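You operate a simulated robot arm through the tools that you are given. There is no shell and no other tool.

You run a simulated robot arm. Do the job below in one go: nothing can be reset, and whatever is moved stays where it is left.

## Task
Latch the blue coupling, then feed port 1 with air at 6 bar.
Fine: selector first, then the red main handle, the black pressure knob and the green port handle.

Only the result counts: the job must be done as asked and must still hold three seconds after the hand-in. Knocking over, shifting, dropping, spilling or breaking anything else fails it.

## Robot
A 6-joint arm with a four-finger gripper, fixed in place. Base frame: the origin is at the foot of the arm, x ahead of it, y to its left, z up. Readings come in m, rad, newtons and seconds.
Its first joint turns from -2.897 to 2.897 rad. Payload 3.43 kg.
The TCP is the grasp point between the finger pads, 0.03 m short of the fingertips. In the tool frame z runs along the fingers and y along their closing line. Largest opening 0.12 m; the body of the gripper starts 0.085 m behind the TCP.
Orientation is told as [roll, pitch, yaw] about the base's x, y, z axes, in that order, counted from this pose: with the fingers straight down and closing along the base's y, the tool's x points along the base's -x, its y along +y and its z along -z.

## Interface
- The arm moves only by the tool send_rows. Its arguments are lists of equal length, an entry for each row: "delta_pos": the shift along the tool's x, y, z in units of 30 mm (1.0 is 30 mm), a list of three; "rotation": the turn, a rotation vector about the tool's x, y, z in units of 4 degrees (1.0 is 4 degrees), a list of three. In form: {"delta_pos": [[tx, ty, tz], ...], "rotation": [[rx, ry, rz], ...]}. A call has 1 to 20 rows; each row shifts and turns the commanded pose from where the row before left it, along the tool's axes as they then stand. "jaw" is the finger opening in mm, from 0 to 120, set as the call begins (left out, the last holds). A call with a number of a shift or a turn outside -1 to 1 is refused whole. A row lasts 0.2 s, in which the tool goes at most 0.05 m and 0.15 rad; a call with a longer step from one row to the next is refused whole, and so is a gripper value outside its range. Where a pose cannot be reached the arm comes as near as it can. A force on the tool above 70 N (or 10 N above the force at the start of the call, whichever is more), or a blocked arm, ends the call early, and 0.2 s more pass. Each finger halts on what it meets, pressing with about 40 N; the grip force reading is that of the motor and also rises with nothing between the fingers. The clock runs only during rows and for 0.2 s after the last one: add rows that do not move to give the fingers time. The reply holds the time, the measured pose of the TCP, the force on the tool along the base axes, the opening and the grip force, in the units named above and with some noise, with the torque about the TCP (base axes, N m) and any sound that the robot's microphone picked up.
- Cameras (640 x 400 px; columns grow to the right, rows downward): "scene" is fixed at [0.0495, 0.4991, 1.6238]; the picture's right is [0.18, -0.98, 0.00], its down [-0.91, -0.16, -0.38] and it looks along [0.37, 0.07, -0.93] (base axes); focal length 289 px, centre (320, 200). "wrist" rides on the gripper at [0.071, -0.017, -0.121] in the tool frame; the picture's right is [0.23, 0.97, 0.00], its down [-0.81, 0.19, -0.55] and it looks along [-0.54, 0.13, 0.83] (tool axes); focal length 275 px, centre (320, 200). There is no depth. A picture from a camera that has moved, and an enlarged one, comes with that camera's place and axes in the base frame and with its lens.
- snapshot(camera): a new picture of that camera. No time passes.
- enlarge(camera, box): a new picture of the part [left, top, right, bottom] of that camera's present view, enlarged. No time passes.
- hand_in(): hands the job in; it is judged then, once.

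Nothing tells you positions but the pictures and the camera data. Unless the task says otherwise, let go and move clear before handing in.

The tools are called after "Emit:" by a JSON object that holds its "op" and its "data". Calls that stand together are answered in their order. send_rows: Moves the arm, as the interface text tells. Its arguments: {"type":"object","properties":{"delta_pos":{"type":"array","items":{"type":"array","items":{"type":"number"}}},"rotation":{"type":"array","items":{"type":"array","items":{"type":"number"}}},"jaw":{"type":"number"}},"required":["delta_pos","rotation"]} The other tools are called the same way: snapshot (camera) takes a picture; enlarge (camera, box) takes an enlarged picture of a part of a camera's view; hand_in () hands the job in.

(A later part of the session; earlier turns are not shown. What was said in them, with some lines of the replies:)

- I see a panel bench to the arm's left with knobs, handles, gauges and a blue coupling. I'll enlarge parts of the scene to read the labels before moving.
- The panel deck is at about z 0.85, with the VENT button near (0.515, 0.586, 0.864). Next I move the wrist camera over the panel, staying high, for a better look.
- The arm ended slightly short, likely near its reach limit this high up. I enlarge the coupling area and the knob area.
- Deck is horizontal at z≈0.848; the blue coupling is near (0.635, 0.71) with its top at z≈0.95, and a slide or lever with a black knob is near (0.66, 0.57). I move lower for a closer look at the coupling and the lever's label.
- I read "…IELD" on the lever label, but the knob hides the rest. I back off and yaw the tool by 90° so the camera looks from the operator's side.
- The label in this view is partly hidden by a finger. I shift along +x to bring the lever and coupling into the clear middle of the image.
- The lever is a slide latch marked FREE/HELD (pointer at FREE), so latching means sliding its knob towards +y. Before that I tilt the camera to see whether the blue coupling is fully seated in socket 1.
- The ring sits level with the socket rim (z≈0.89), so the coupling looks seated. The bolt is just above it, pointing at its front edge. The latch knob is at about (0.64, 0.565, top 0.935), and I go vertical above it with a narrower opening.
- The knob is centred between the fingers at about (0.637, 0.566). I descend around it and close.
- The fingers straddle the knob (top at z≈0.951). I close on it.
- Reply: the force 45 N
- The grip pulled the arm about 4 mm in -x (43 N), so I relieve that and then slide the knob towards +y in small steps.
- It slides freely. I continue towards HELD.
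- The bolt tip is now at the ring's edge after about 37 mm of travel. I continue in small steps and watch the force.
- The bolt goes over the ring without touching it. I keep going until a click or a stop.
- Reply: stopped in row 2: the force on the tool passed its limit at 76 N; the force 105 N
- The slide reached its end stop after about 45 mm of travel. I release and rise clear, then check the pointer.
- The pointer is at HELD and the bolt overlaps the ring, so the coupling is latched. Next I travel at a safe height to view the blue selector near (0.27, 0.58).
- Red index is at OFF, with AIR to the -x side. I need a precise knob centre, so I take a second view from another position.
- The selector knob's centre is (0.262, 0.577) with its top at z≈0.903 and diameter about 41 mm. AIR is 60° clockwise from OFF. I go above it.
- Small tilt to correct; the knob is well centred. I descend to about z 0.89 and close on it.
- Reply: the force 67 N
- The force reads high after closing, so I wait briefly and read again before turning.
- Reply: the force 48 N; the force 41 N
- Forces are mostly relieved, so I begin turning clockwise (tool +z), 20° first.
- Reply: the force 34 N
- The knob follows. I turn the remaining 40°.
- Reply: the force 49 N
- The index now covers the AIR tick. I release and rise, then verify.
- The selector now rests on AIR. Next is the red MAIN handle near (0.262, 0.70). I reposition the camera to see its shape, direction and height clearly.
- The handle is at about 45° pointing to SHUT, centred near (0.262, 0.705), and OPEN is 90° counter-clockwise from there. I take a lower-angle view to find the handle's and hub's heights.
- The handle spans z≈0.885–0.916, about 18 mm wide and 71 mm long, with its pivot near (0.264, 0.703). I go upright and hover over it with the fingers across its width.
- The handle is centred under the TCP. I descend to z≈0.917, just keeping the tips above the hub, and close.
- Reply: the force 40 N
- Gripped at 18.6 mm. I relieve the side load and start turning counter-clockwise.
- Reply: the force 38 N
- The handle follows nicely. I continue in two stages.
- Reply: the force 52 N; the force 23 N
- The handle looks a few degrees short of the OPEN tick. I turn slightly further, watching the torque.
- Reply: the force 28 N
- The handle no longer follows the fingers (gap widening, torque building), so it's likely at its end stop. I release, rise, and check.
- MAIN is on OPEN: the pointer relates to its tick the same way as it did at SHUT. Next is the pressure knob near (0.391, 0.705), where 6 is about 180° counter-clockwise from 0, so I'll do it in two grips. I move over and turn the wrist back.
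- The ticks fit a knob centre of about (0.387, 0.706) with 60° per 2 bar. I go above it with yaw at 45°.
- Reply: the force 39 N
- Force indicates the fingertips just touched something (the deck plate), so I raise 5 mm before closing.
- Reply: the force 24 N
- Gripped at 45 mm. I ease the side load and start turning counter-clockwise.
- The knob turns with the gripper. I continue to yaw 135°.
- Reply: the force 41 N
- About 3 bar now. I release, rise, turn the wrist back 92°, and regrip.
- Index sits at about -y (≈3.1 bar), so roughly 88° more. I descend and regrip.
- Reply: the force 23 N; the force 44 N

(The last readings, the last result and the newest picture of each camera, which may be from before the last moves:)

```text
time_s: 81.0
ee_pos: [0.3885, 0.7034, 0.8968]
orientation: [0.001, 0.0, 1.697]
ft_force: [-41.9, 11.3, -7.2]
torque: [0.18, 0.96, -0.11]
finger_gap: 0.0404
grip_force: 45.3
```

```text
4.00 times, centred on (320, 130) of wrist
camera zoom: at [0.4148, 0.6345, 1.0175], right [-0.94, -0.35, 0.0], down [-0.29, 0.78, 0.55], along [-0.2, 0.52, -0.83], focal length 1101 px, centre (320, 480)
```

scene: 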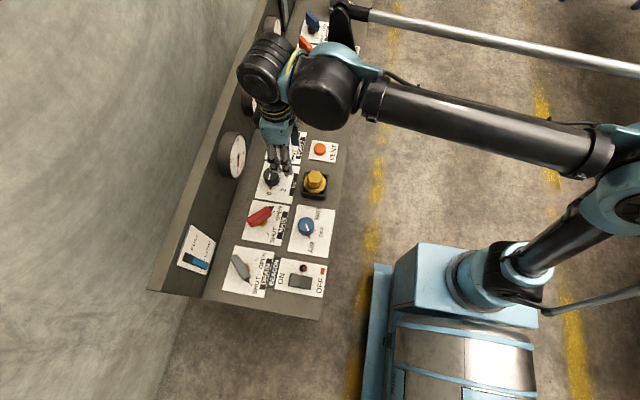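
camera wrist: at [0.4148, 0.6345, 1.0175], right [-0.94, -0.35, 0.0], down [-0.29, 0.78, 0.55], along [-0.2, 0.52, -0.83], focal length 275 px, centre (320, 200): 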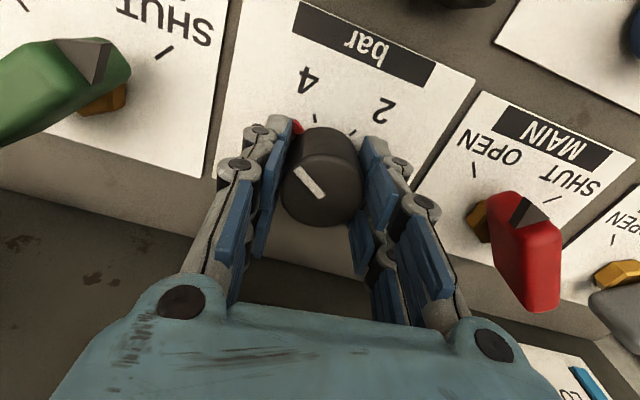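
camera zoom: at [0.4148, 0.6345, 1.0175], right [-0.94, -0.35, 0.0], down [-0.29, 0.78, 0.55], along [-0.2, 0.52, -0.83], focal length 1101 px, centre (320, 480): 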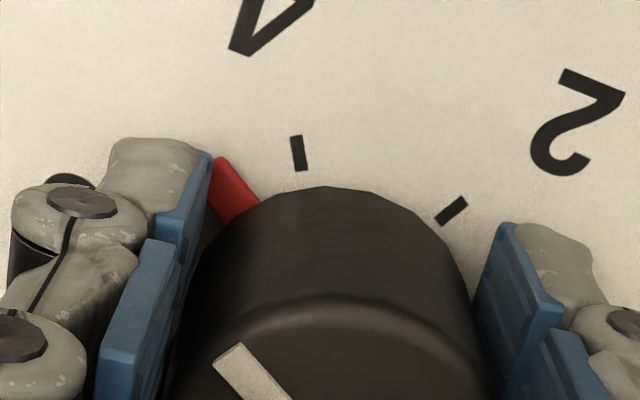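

Emit:
{"op": "send_rows", "data": {"delta_pos": [[0, 0.05, 0], [0, 0, 0], [0, 0, 0], [0, 0, 0], [0, 0, 0], [0, 0, 0], [0, 0, 0], [0, 0, 0], [0, 0, 0]], "rotation": [[0, 0, -1], [0, 0, -1], [0, 0, -1], [0, 0, -1], [0, 0, -1], [0, 0, -1], [0, 0, -1], [0, 0, -0.7], [0, 0, 0]]}}

Emit:
{"op": "snapshot", "data": {"camera": "wrist"}}

Emit:
{"op": "enlarge", "data": {"camera": "wrist", "box": [240, 80, 400, 180]}}

Emit:
{"op": "enlarge", "data": {"camera": "scene", "box": [200, 110, 360, 210]}}

```text
time_s: 83.0
ee_pos: [0.3895, 0.7011, 0.8984]
orientation: [0.0, 0.001, 2.23]
ft_force: [-24.2, -1.5, 3.8]
torque: [-0.16, 0.69, -0.24]
finger_gap: 0.0439
grip_force: 10.3
```

```text
taken
camera wrist: at [0.4475, 0.6554, 1.0188], right [-0.63, -0.78, 0.0], down [-0.65, 0.52, 0.55], along [-0.43, 0.35, -0.83], focal length 275 px, centre (320, 200)
```

wrist: 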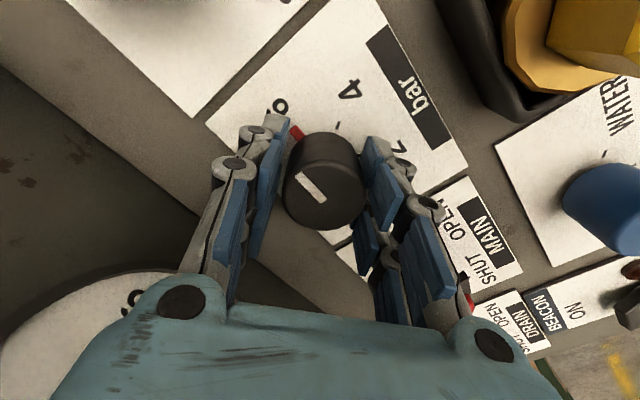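

```text
4.00 times, centred on (320, 130) of wrist
camera zoom: at [0.4475, 0.6554, 1.0188], right [-0.63, -0.78, 0.0], down [-0.65, 0.52, 0.55], along [-0.43, 0.35, -0.83], focal length 1101 px, centre (320, 480)
```

zoom: 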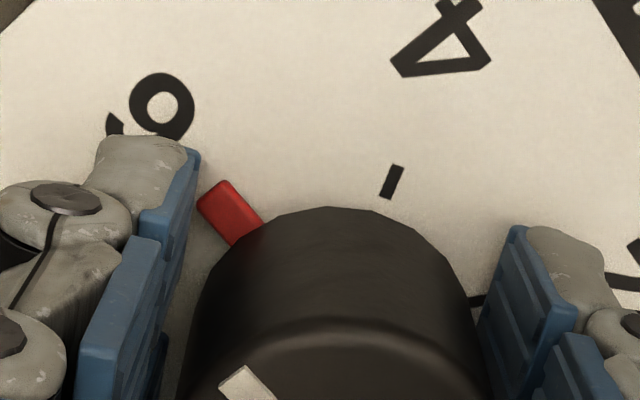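

```text
4.00 times, centred on (280, 160) of scene
camera zoom: at [0.0495, 0.4991, 1.6238], right [0.18, -0.98, 0.0], down [-0.91, -0.16, -0.38], along [0.37, 0.07, -0.93], focal length 1158 px, centre (480, 360)
```

zoom: 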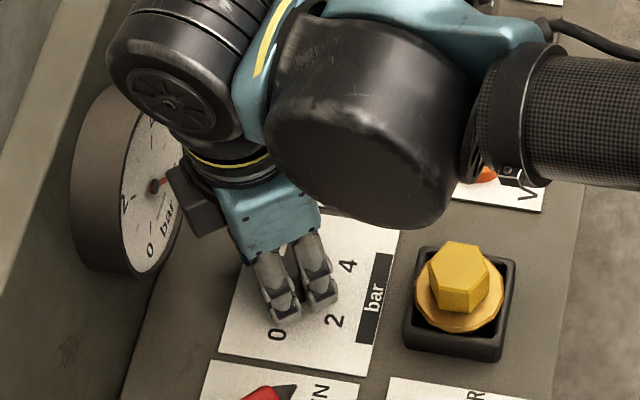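

The index is now near 6 and the gauge needle has moved. I release, rise and check precisely.

Emit:
{"op": "send_rows", "data": {"delta_pos": [[0, 0, 0], [0, 0, 0], [0, 0, 0], [0, 0, -1], [0, 0, -1], [0, 0, -1], [0, 0, 0]], "rotation": [[0, 0, 0], [0, 0, 0], [0, 0, 0], [0, 0, 0], [0, 0, 0], [0, 0, 0], [0, 0, 0]], "jaw": 75}}

Emit:
{"op": "snapshot", "data": {"camera": "wrist"}}

Emit:
{"op": "enlarge", "data": {"camera": "wrist", "box": [240, 60, 400, 160]}}

Emit:
{"op": "enlarge", "data": {"camera": "scene", "box": [200, 110, 360, 210]}}

```text
time_s: 84.6
ee_pos: [0.3858, 0.7005, 0.9879]
orientation: [0.0, 0.002, 2.233]
ft_force: [0.0, 0.1, -0.1]
torque: [0.01, -0.01, -0.03]
finger_gap: 0.0747
grip_force: 0.1
```

```text
taken
camera wrist: at [0.444, 0.6557, 1.1068], right [-0.63, -0.78, 0.0], down [-0.65, 0.52, 0.55], along [-0.43, 0.35, -0.83], focal length 275 px, centre (320, 200)
```

wrist: 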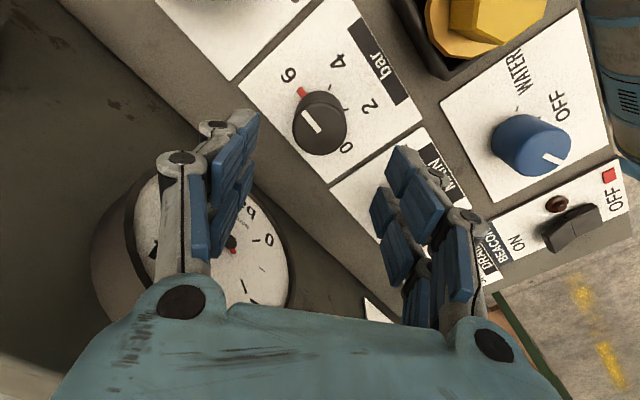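

```text
4.00 times, centred on (320, 110) of wrist
camera zoom: at [0.444, 0.6557, 1.1068], right [-0.63, -0.78, 0.0], down [-0.65, 0.52, 0.55], along [-0.43, 0.35, -0.83], focal length 1101 px, centre (320, 560)
```

zoom: 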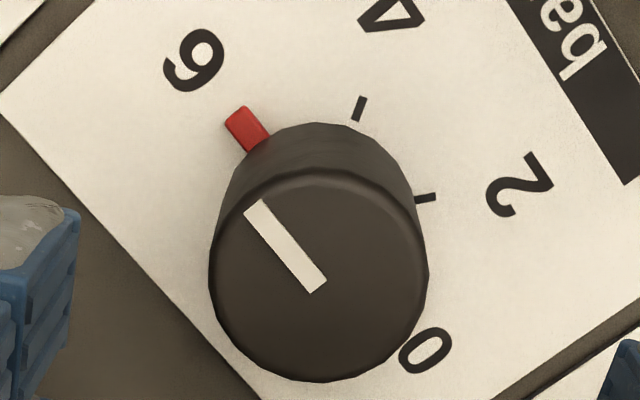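

```text
4.00 times, centred on (280, 160) of scene
camera zoom: at [0.0495, 0.4991, 1.6238], right [0.18, -0.98, 0.0], down [-0.91, -0.16, -0.38], along [0.37, 0.07, -0.93], focal length 1158 px, centre (480, 360)
```

zoom: 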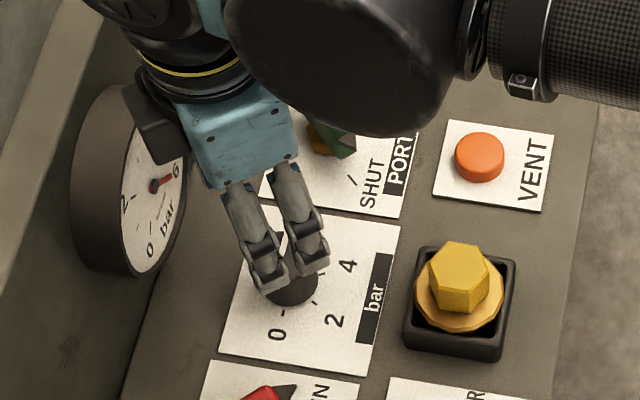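

The pressure index covers the 6 tick and the gauge needle points to 6. Now the green PORT 1 handle at x≈0.51: I move to a viewpoint with yaw 45°, as I did for MAIN.

Emit:
{"op": "send_rows", "data": {"delta_pos": [[0, 0, -1], [0, 0, -0.47], [1, -0.25, 0], [1, -0.25, 0], [1, 0, 0], [0.58, 0, 0], [0, 0, 0], [0, 0, 0], [0, 0, 0], [0, 0, 0], [0, 0, 0], [0, 0, 0], [0, 0, 0], [0, 0, 0], [0, 0, 0], [0, 0, 0], [0, 0, 0], [0, 0, 0]], "rotation": [[0, 0, 0], [0, 0, 0], [0, 0, 0], [0, 0, 0], [0, 0, 0], [0, 0, 0], [0, 0, 1], [0, 0, 1], [0, 0, 1], [0, 0, 1], [0, 0, 1], [0, 0, 1], [0, 0, 1], [0, 0, 1], [0, 0, 1], [0, 0, 1], [0, 0, 1], [0, 0, 1]]}}

Emit:
{"op": "send_rows", "data": {"delta_pos": [[0, 0, 0], [0, 0, 0], [0, 0, 0], [0, 0, 0], [0, 0, 0], [0, 0, 0], [0, 0, 0], [0, 0, 0], [0, 0, 0], [0, 0, 0]], "rotation": [[0, 0, 1], [0, 0, 1], [0, 0, 1], [0, 0, 1], [0, 0, 1], [0, 0, 1], [0, 0, 1], [0, 0, 1], [0, 0, 0.75], [0, 0, 0]]}}

Emit:
{"op": "snapshot", "data": {"camera": "wrist"}}

Emit:
{"op": "enlarge", "data": {"camera": "wrist", "box": [240, 120, 400, 220]}}

Emit:
{"op": "enlarge", "data": {"camera": "scene", "box": [200, 80, 360, 180]}}

```text
time_s: 88.4
ee_pos: [0.4658, 0.6256, 1.0316]
orientation: [0.002, -0.001, 1.395]
ft_force: [-0.3, -0.2, 0.5]
torque: [-0.02, -0.01, 0.02]
finger_gap: 0.0749
grip_force: 0.0
```

```text
time_s: 90.6
ee_pos: [0.4666, 0.626, 1.0299]
orientation: [0.003, 0.001, 0.782]
ft_force: [0.2, 0.0, 0.2]
torque: [0.01, 0.01, -0.01]
finger_gap: 0.0749
grip_force: 0.1
```

```text
taken
camera wrist: at [0.4281, 0.5644, 1.1518], right [-0.85, 0.53, 0.0], down [0.44, 0.71, 0.55], along [0.29, 0.47, -0.83], focal length 275 px, centre (320, 200)
```

wrist: 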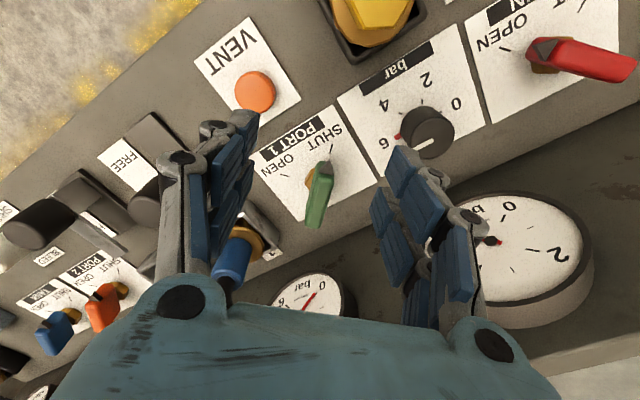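

```text
4.00 times, centred on (320, 170) of wrist
camera zoom: at [0.4281, 0.5644, 1.1518], right [-0.85, 0.53, 0.0], down [0.44, 0.71, 0.55], along [0.29, 0.47, -0.83], focal length 1101 px, centre (320, 320)
```

zoom: 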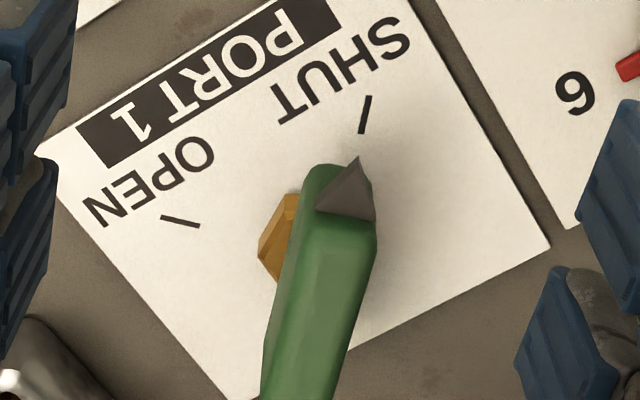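

```text
4.00 times, centred on (280, 130) of scene
camera zoom: at [0.0495, 0.4991, 1.6238], right [0.18, -0.98, 0.0], down [-0.91, -0.16, -0.38], along [0.37, 0.07, -0.93], focal length 1158 px, centre (480, 480)
```

zoom: 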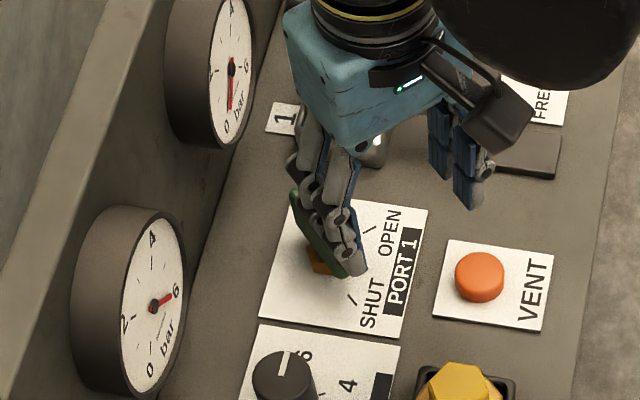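

Supply gauge reads 6 bar. The green handle has the same geometry as MAIN, centred near (0.514, 0.703). I hover above it.

Emit:
{"op": "send_rows", "data": {"delta_pos": [[-1, 0.3, 0], [-1, 0.4, 0], [-0.93, 0, 0], [0, 0, 0.8], [0, 0, 0.73], [0, 0, 0]], "rotation": [[0, 0, 0], [0, 0, 0], [0, 0, 0], [0, 0, 0], [0, 0, 0], [0, 0, 0]], "jaw": 60}}

Emit:
{"op": "snapshot", "data": {"camera": "wrist"}}

Emit:
{"op": "enlarge", "data": {"camera": "wrist", "box": [240, 80, 400, 180]}}

Emit:
{"op": "enlarge", "data": {"camera": "scene", "box": [200, 80, 360, 180]}}

```text
time_s: 92.0
ee_pos: [0.5151, 0.7013, 0.9856]
orientation: [0.001, 0.0, 0.783]
ft_force: [0.3, -0.5, -1.0]
torque: [-0.02, 0.01, -0.01]
finger_gap: 0.0601
grip_force: 0.1
```

```text
taken
camera wrist: at [0.4762, 0.64, 1.1062], right [-0.85, 0.53, 0.0], down [0.44, 0.71, 0.55], along [0.29, 0.47, -0.83], focal length 275 px, centre (320, 200)
```

wrist: 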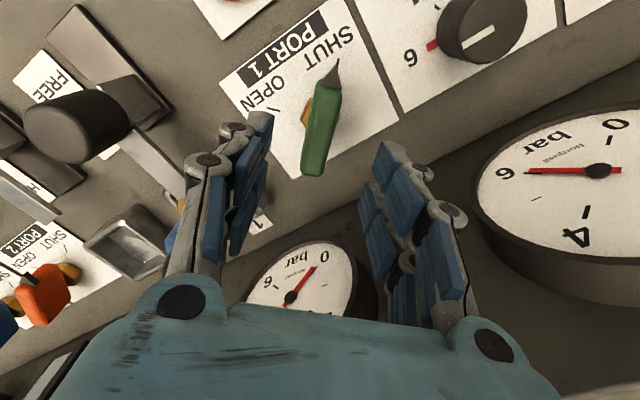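

```text
4.00 times, centred on (320, 130) of wrist
camera zoom: at [0.4762, 0.64, 1.1062], right [-0.85, 0.53, 0.0], down [0.44, 0.71, 0.55], along [0.29, 0.47, -0.83], focal length 1101 px, centre (320, 480)
```

zoom: 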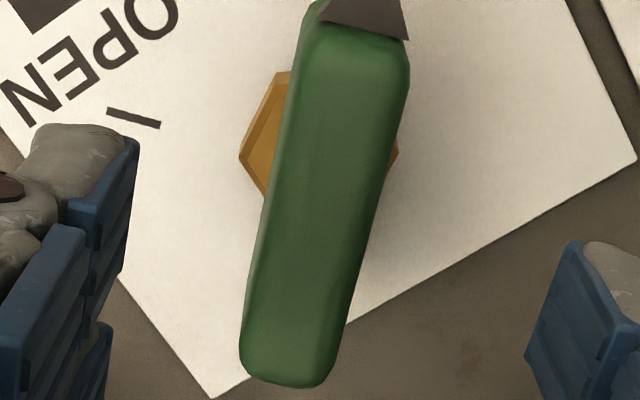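

```text
4.00 times, centred on (280, 130) of scene
camera zoom: at [0.0495, 0.4991, 1.6238], right [0.18, -0.98, 0.0], down [-0.91, -0.16, -0.38], along [0.37, 0.07, -0.93], focal length 1158 px, centre (480, 480)
```

zoom: 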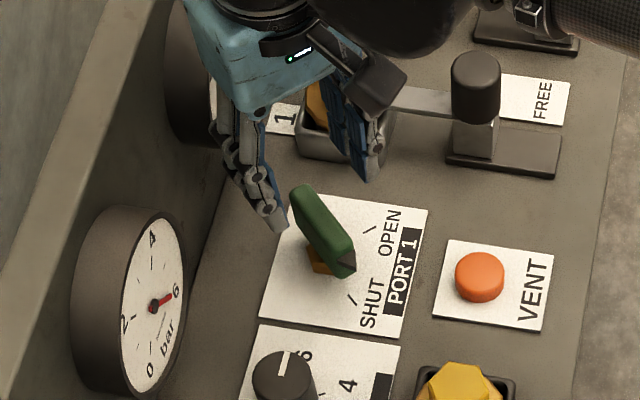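

Gauge confirms 6 bar. I descend onto the green handle and grip it.

Emit:
{"op": "send_rows", "data": {"delta_pos": [[0, -0.03, 0.8], [0, 0, 0.8], [0, 0, 0.69], [0, 0, 0]], "rotation": [[0, 0, 0], [0, 0, 0], [0, 0, 0], [0, 0, 0]]}}

Emit:
{"op": "send_rows", "data": {"delta_pos": [[0, 0, 0], [0, 0, 0], [0, 0, 0]], "rotation": [[0, 0, 0], [0, 0, 0], [0, 0, 0]], "jaw": 10}}

```text
time_s: 93.0
ee_pos: [0.515, 0.6999, 0.9158]
orientation: [0.002, 0.0, 0.782]
ft_force: [-1.0, 0.2, 0.2]
torque: [0.02, -0.02, 0.01]
finger_gap: 0.06
grip_force: 0.1
```

```text
time_s: 93.8
ee_pos: [0.5137, 0.7001, 0.9169]
orientation: [0.0, 0.001, 0.783]
ft_force: [-6.9, 9.4, -1.7]
torque: [0.62, -0.06, 0.02]
finger_gap: 0.0189
grip_force: 44.7
```

Clean grip with low side force. I turn it counter-clockwise in stages.

Emit:
{"op": "send_rows", "data": {"delta_pos": [[-0.03, 0.03, 0], [0, 0, 0], [0, 0, 0], [0, 0, 0], [0, 0, 0], [0, 0, 0], [0, 0, 0], [0, 0, 0], [0, 0, 0], [0, 0, 0], [0, 0, 0], [0, 0, 0]], "rotation": [[0, 0, -1], [0, 0, -1], [0, 0, -1], [0, 0, -1], [0, 0, -1], [0, 0, -1], [0, 0, -1], [0, 0, -1], [0, 0, -1], [0, 0, -1], [0, 0, -1], [0, 0, 0]]}}

Emit:
{"op": "snapshot", "data": {"camera": "wrist"}}

```text
time_s: 96.4
ee_pos: [0.5137, 0.7034, 0.9184]
orientation: [0.001, 0.0, 1.552]
ft_force: [-33.1, -34.6, -11.3]
torque: [-0.22, 0.88, -0.08]
finger_gap: 0.019
grip_force: 44.8
```

```text
taken
camera wrist: at [0.5297, 0.6317, 1.038], right [-0.98, -0.21, 0.0], down [-0.18, 0.81, 0.55], along [-0.12, 0.54, -0.83], focal length 275 px, centre (320, 200)
```

wrist: 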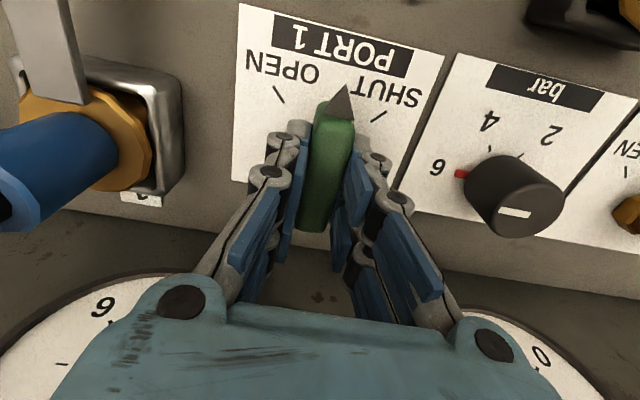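

Emit:
{"op": "send_rows", "data": {"delta_pos": [[0.05, 0.06, 0], [0, 0, 0], [0, 0, 0], [0, 0, 0], [0, 0, 0], [0, 0, 0], [0, 0, 0], [0, 0, 0], [0, 0, 0], [0, 0, 0], [0, 0, 0]], "rotation": [[0, 0, -1], [0, 0, -1], [0, 0, -1], [0, 0, -1], [0, 0, -1], [0, 0, -1], [0, 0, -1], [0, 0, -1], [0, 0, -1], [0, 0, -1], [0, 0, 0]]}}

```text
time_s: 98.8
ee_pos: [0.5117, 0.702, 0.9186]
orientation: [0.0, 0.0, 2.25]
ft_force: [-19.3, 20.2, 35.9]
torque: [0.57, 0.53, -0.01]
finger_gap: 0.0191
grip_force: 45.1
```

Emit:
{"op": "send_rows", "data": {"delta_pos": [[0, 0, -0.04], [0, 0, 0], [0, 0, 0], [0, 0, 0]], "rotation": [[0, 0, -1], [0, 0, -0.8], [0, 0, -0.5], [0, 0, 0]]}}

Emit:
{"op": "enlarge", "data": {"camera": "wrist", "box": [240, 60, 400, 160]}}

```text
time_s: 99.8
ee_pos: [0.5118, 0.701, 0.9176]
orientation: [0.001, -0.001, 2.412]
ft_force: [-37.1, -9.4, -14.0]
torque: [-0.44, 0.84, -2.3]
finger_gap: 0.0199
grip_force: 45.1
```

```text
4.00 times, centred on (320, 110) of wrist
camera zoom: at [0.5766, 0.6673, 1.0377], right [-0.48, -0.88, 0.0], down [-0.73, 0.4, 0.55], along [-0.49, 0.26, -0.83], focal length 1101 px, centre (320, 560)
```

zoom: 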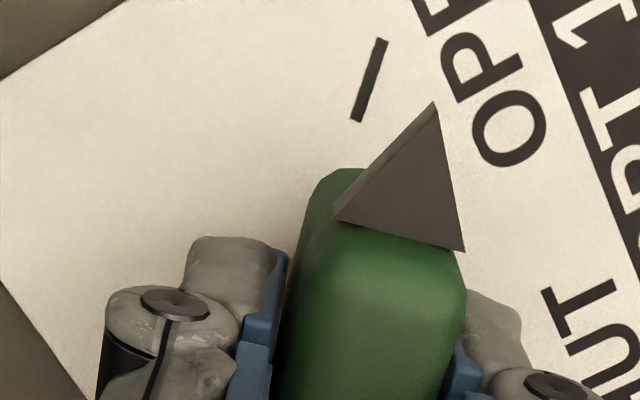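

Torque of −2.3 N·m shows the stop at OPEN has been reached. I release, rise and check all states.

Emit:
{"op": "send_rows", "data": {"delta_pos": [[0, 0, 0], [0, 0, 0], [0, 0, 0], [0, 0, -1], [0, 0, -1], [0, 0, -1], [0, 0, -1], [0, 0, 0]], "rotation": [[0, 0, 0.3], [0, 0, 0], [0, 0, 0], [0, 0, 0], [0, 0, 0], [0, 0, 0], [0, 0, 0], [0, 0, 0]], "jaw": 70}}

Emit:
{"op": "snapshot", "data": {"camera": "wrist"}}

Emit:
{"op": "enlarge", "data": {"camera": "wrist", "box": [240, 60, 400, 160]}}

Emit:
{"op": "enlarge", "data": {"camera": "scene", "box": [200, 80, 360, 180]}}

```text
time_s: 101.6
ee_pos: [0.5113, 0.7009, 1.0358]
orientation: [0.0, 0.0, 2.39]
ft_force: [0.6, -0.3, -0.2]
torque: [-0.02, 0.0, 0.01]
finger_gap: 0.0699
grip_force: 0.0
```

```text
taken
camera wrist: at [0.5768, 0.6652, 1.157], right [-0.5, -0.87, 0.0], down [-0.72, 0.41, 0.55], along [-0.48, 0.28, -0.83], focal length 275 px, centre (320, 200)
```

wrist: 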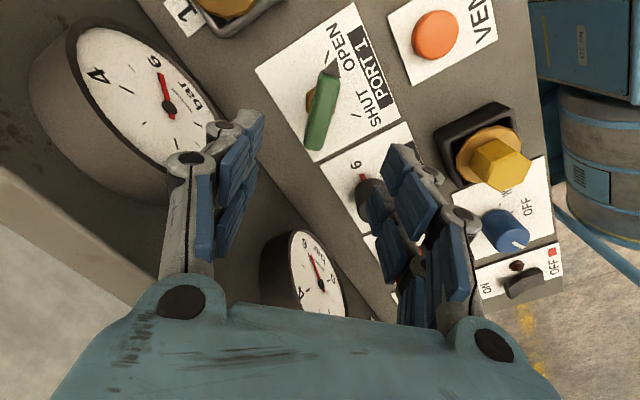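

```text
4.00 times, centred on (320, 110) of wrist
camera zoom: at [0.5768, 0.6652, 1.157], right [-0.5, -0.87, 0.0], down [-0.72, 0.41, 0.55], along [-0.48, 0.28, -0.83], focal length 1101 px, centre (320, 560)
```

zoom: 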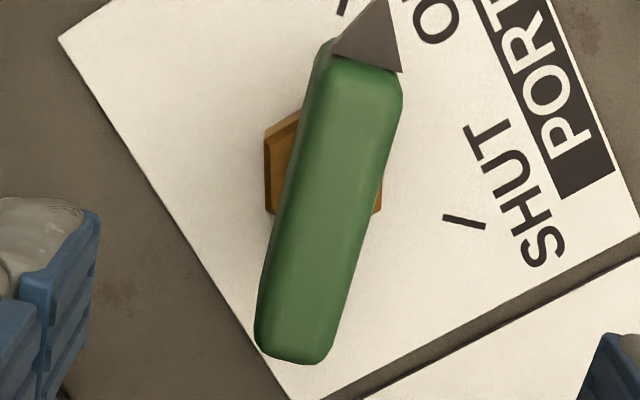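

```text
4.00 times, centred on (280, 130) of scene
camera zoom: at [0.0495, 0.4991, 1.6238], right [0.18, -0.98, 0.0], down [-0.91, -0.16, -0.38], along [0.37, 0.07, -0.93], focal length 1158 px, centre (480, 480)
```

zoom: 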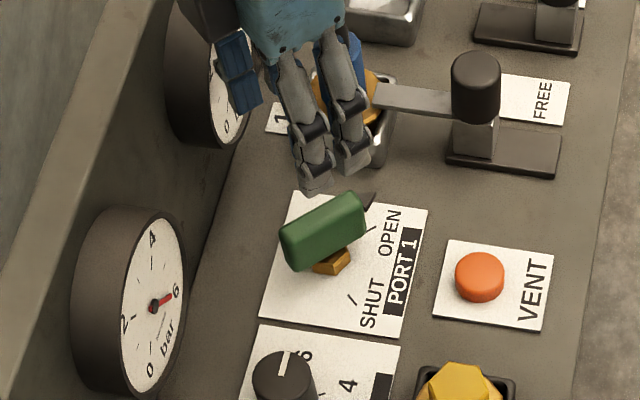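

PORT 1 is open and its gauge also reads 6. I move the arm clear and do a final check of everything.

Emit:
{"op": "send_rows", "data": {"delta_pos": [[0, 0, -1], [0, 0, -1], [0.9, 0.95, 0], [0.9, 0.95, 0], [0.9, 0.95, 0], [0.9, 0.95, 0], [0.9, 0.95, 0], [0.9, 0.95, 0], [0.9, 0.95, 0], [0, 0, 0], [0, 0, 0]], "rotation": [[0, 0, 0], [0, 0, 0], [0, 0, 0], [0, 0, 0], [0, 0, 0], [0, 0, 0], [0, 0, 0], [0, 0, 0], [0, 0, 0], [0, 0, 0], [0, 0, 0]]}}

Emit:
{"op": "snapshot", "data": {"camera": "scene"}}

Emit:
{"op": "enlarge", "data": {"camera": "scene", "box": [200, 160, 360, 300]}}

Emit:
{"op": "enlarge", "data": {"camera": "scene", "box": [210, 70, 370, 200]}}

Emit:
{"op": "enlarge", "data": {"camera": "scene", "box": [250, 0, 370, 90]}}

```text
time_s: 104.0
ee_pos: [0.5145, 0.4269, 1.0985]
orientation: [0.0, -0.002, 2.392]
ft_force: [0.0, 0.0, 0.7]
torque: [0.0, -0.02, -0.04]
finger_gap: 0.07
grip_force: 0.0
```

```text
taken
```

scene: 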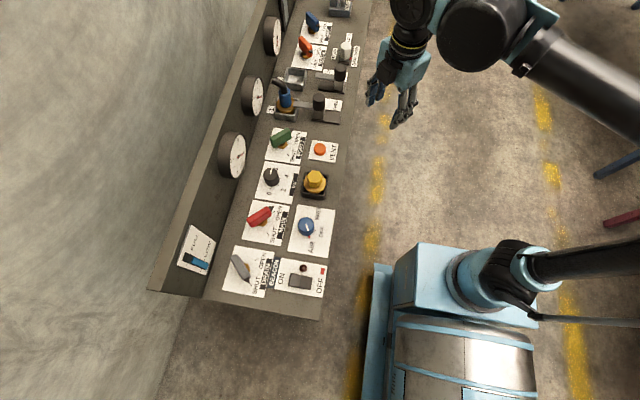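

```text
2.86 times, centred on (280, 230) of scene
camera zoom: at [0.0495, 0.4991, 1.6238], right [0.18, -0.98, 0.0], down [-0.91, -0.16, -0.38], along [0.37, 0.07, -0.93], focal length 827 px, centre (434, 114)
```

zoom: 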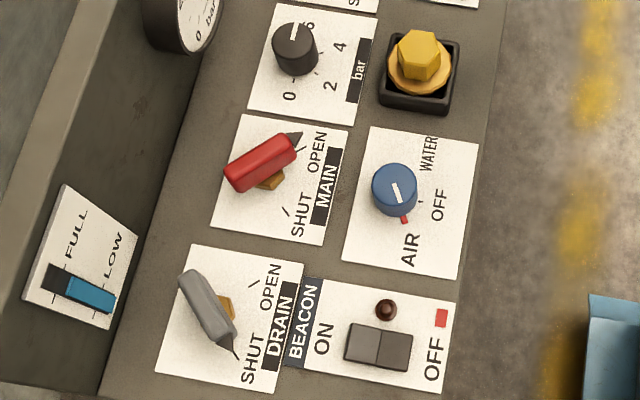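

```text
3.08 times, centred on (290, 135) of scene
camera zoom: at [0.0495, 0.4991, 1.6238], right [0.18, -0.98, 0.0], down [-0.91, -0.16, -0.38], along [0.37, 0.07, -0.93], focal length 891 px, centre (412, 400)
```

zoom: 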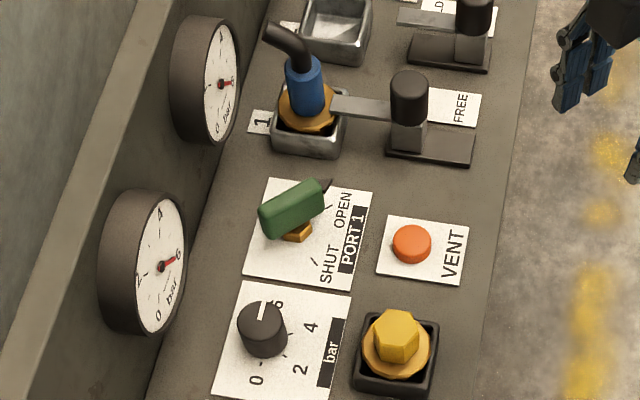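

```text
4.44 times, centred on (310, 45) of scene
camera zoom: at [0.0495, 0.4991, 1.6238], right [0.18, -0.98, 0.0], down [-0.91, -0.16, -0.38], along [0.37, 0.07, -0.93], focal length 1286 px, centre (364, 889)
```

zoom: 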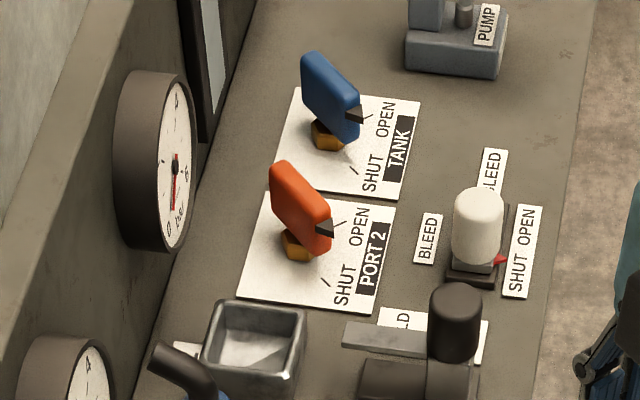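

Emit:
{"op": "send_rows", "data": {"delta_pos": [[0, 0, 0], [0, 0, 0], [0, 0, 0], [0, 0, 0], [0, 0, 0], [0, 0, 0], [0, 0, 0], [0, 0, 0], [0, 0, 0], [0, 0, 0], [0, 0, 0], [0, 0, 0], [0, 0, 0], [0, 0, 0], [0, 0, 0]], "rotation": [[0, 0, 0], [0, 0, 0], [0, 0, 0], [0, 0, 0], [0, 0, 0], [0, 0, 0], [0, 0, 0], [0, 0, 0], [0, 0, 0], [0, 0, 0], [0, 0, 0], [0, 0, 0], [0, 0, 0], [0, 0, 0], [0, 0, 0]]}}

Emit:
{"op": "enlarge", "data": {"camera": "scene", "box": [210, 70, 290, 190]}}

Emit:
{"op": "enlarge", "data": {"camera": "scene", "box": [255, 75, 345, 130]}}

```text
time_s: 107.2
ee_pos: [0.515, 0.4269, 1.0996]
orientation: [0.001, -0.001, 2.388]
ft_force: [0.7, -0.8, 0.1]
torque: [-0.04, 0.0, -0.02]
finger_gap: 0.07
grip_force: 0.0
```

```text
3.33 times, centred on (250, 130) of scene
camera zoom: at [0.0495, 0.4991, 1.6238], right [0.18, -0.98, 0.0], down [-0.91, -0.16, -0.38], along [0.37, 0.07, -0.93], focal length 965 px, centre (553, 433)
```

zoom: 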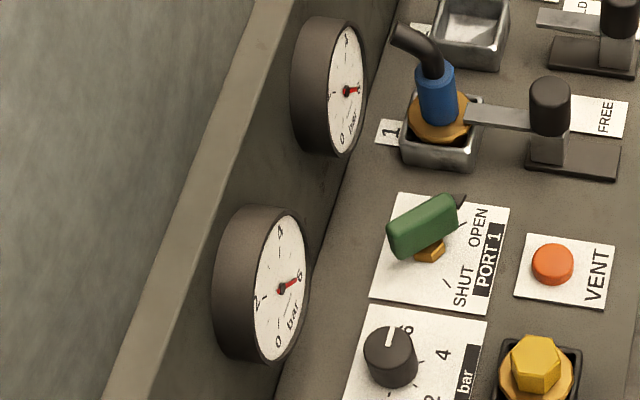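

```text
7.11 times, centred on (300, 102) of scene
camera zoom: at [0.0495, 0.4991, 1.6238], right [0.18, -0.98, 0.0], down [-0.91, -0.16, -0.38], along [0.37, 0.07, -0.93], focal length 2058 px, centre (462, 893)
```

zoom: 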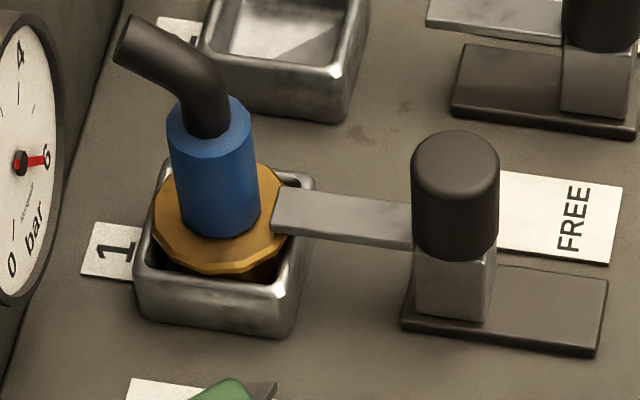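

The coupling bolt is at HELD, the selector at AIR, MAIN and PORT 1 are open, and both gauges hold steady at 6 bar. The arm is clear, so I hand in.

Emit:
{"op": "hand_in", "data": {}}

```text
The job is handed in.
```

The blue coupling is latched and port 1 is being fed with air at 6 bar. I have handed the job in, but I haven't seen the judge's result.

| Control | State at hand-in |
|---|---|
| Blue coupling latch | slid from FREE to HELD, bolt over the coupling's ring |
| Selector | turned from OFF to AIR |
| Red main handle | OPEN, turned to its stop |
| Black pressure knob | index on 6 |
| Green port 1 handle | OPEN, turned to its stop |

The controls were worked in the order you gave, after latching the coupling. With the arm clear, I waited about three seconds. After that, both the supply gauge and the port 1 gauge still read 6 bar.

Nothing else on the panel looked moved in the final pictures. Two brief contacts happened on the way. The latch slide hit its end stop hard enough to trip the force limit (76 N). The fingertips also touched something beside the pressure knob, probably the deck plate, so I raised them before gripping.
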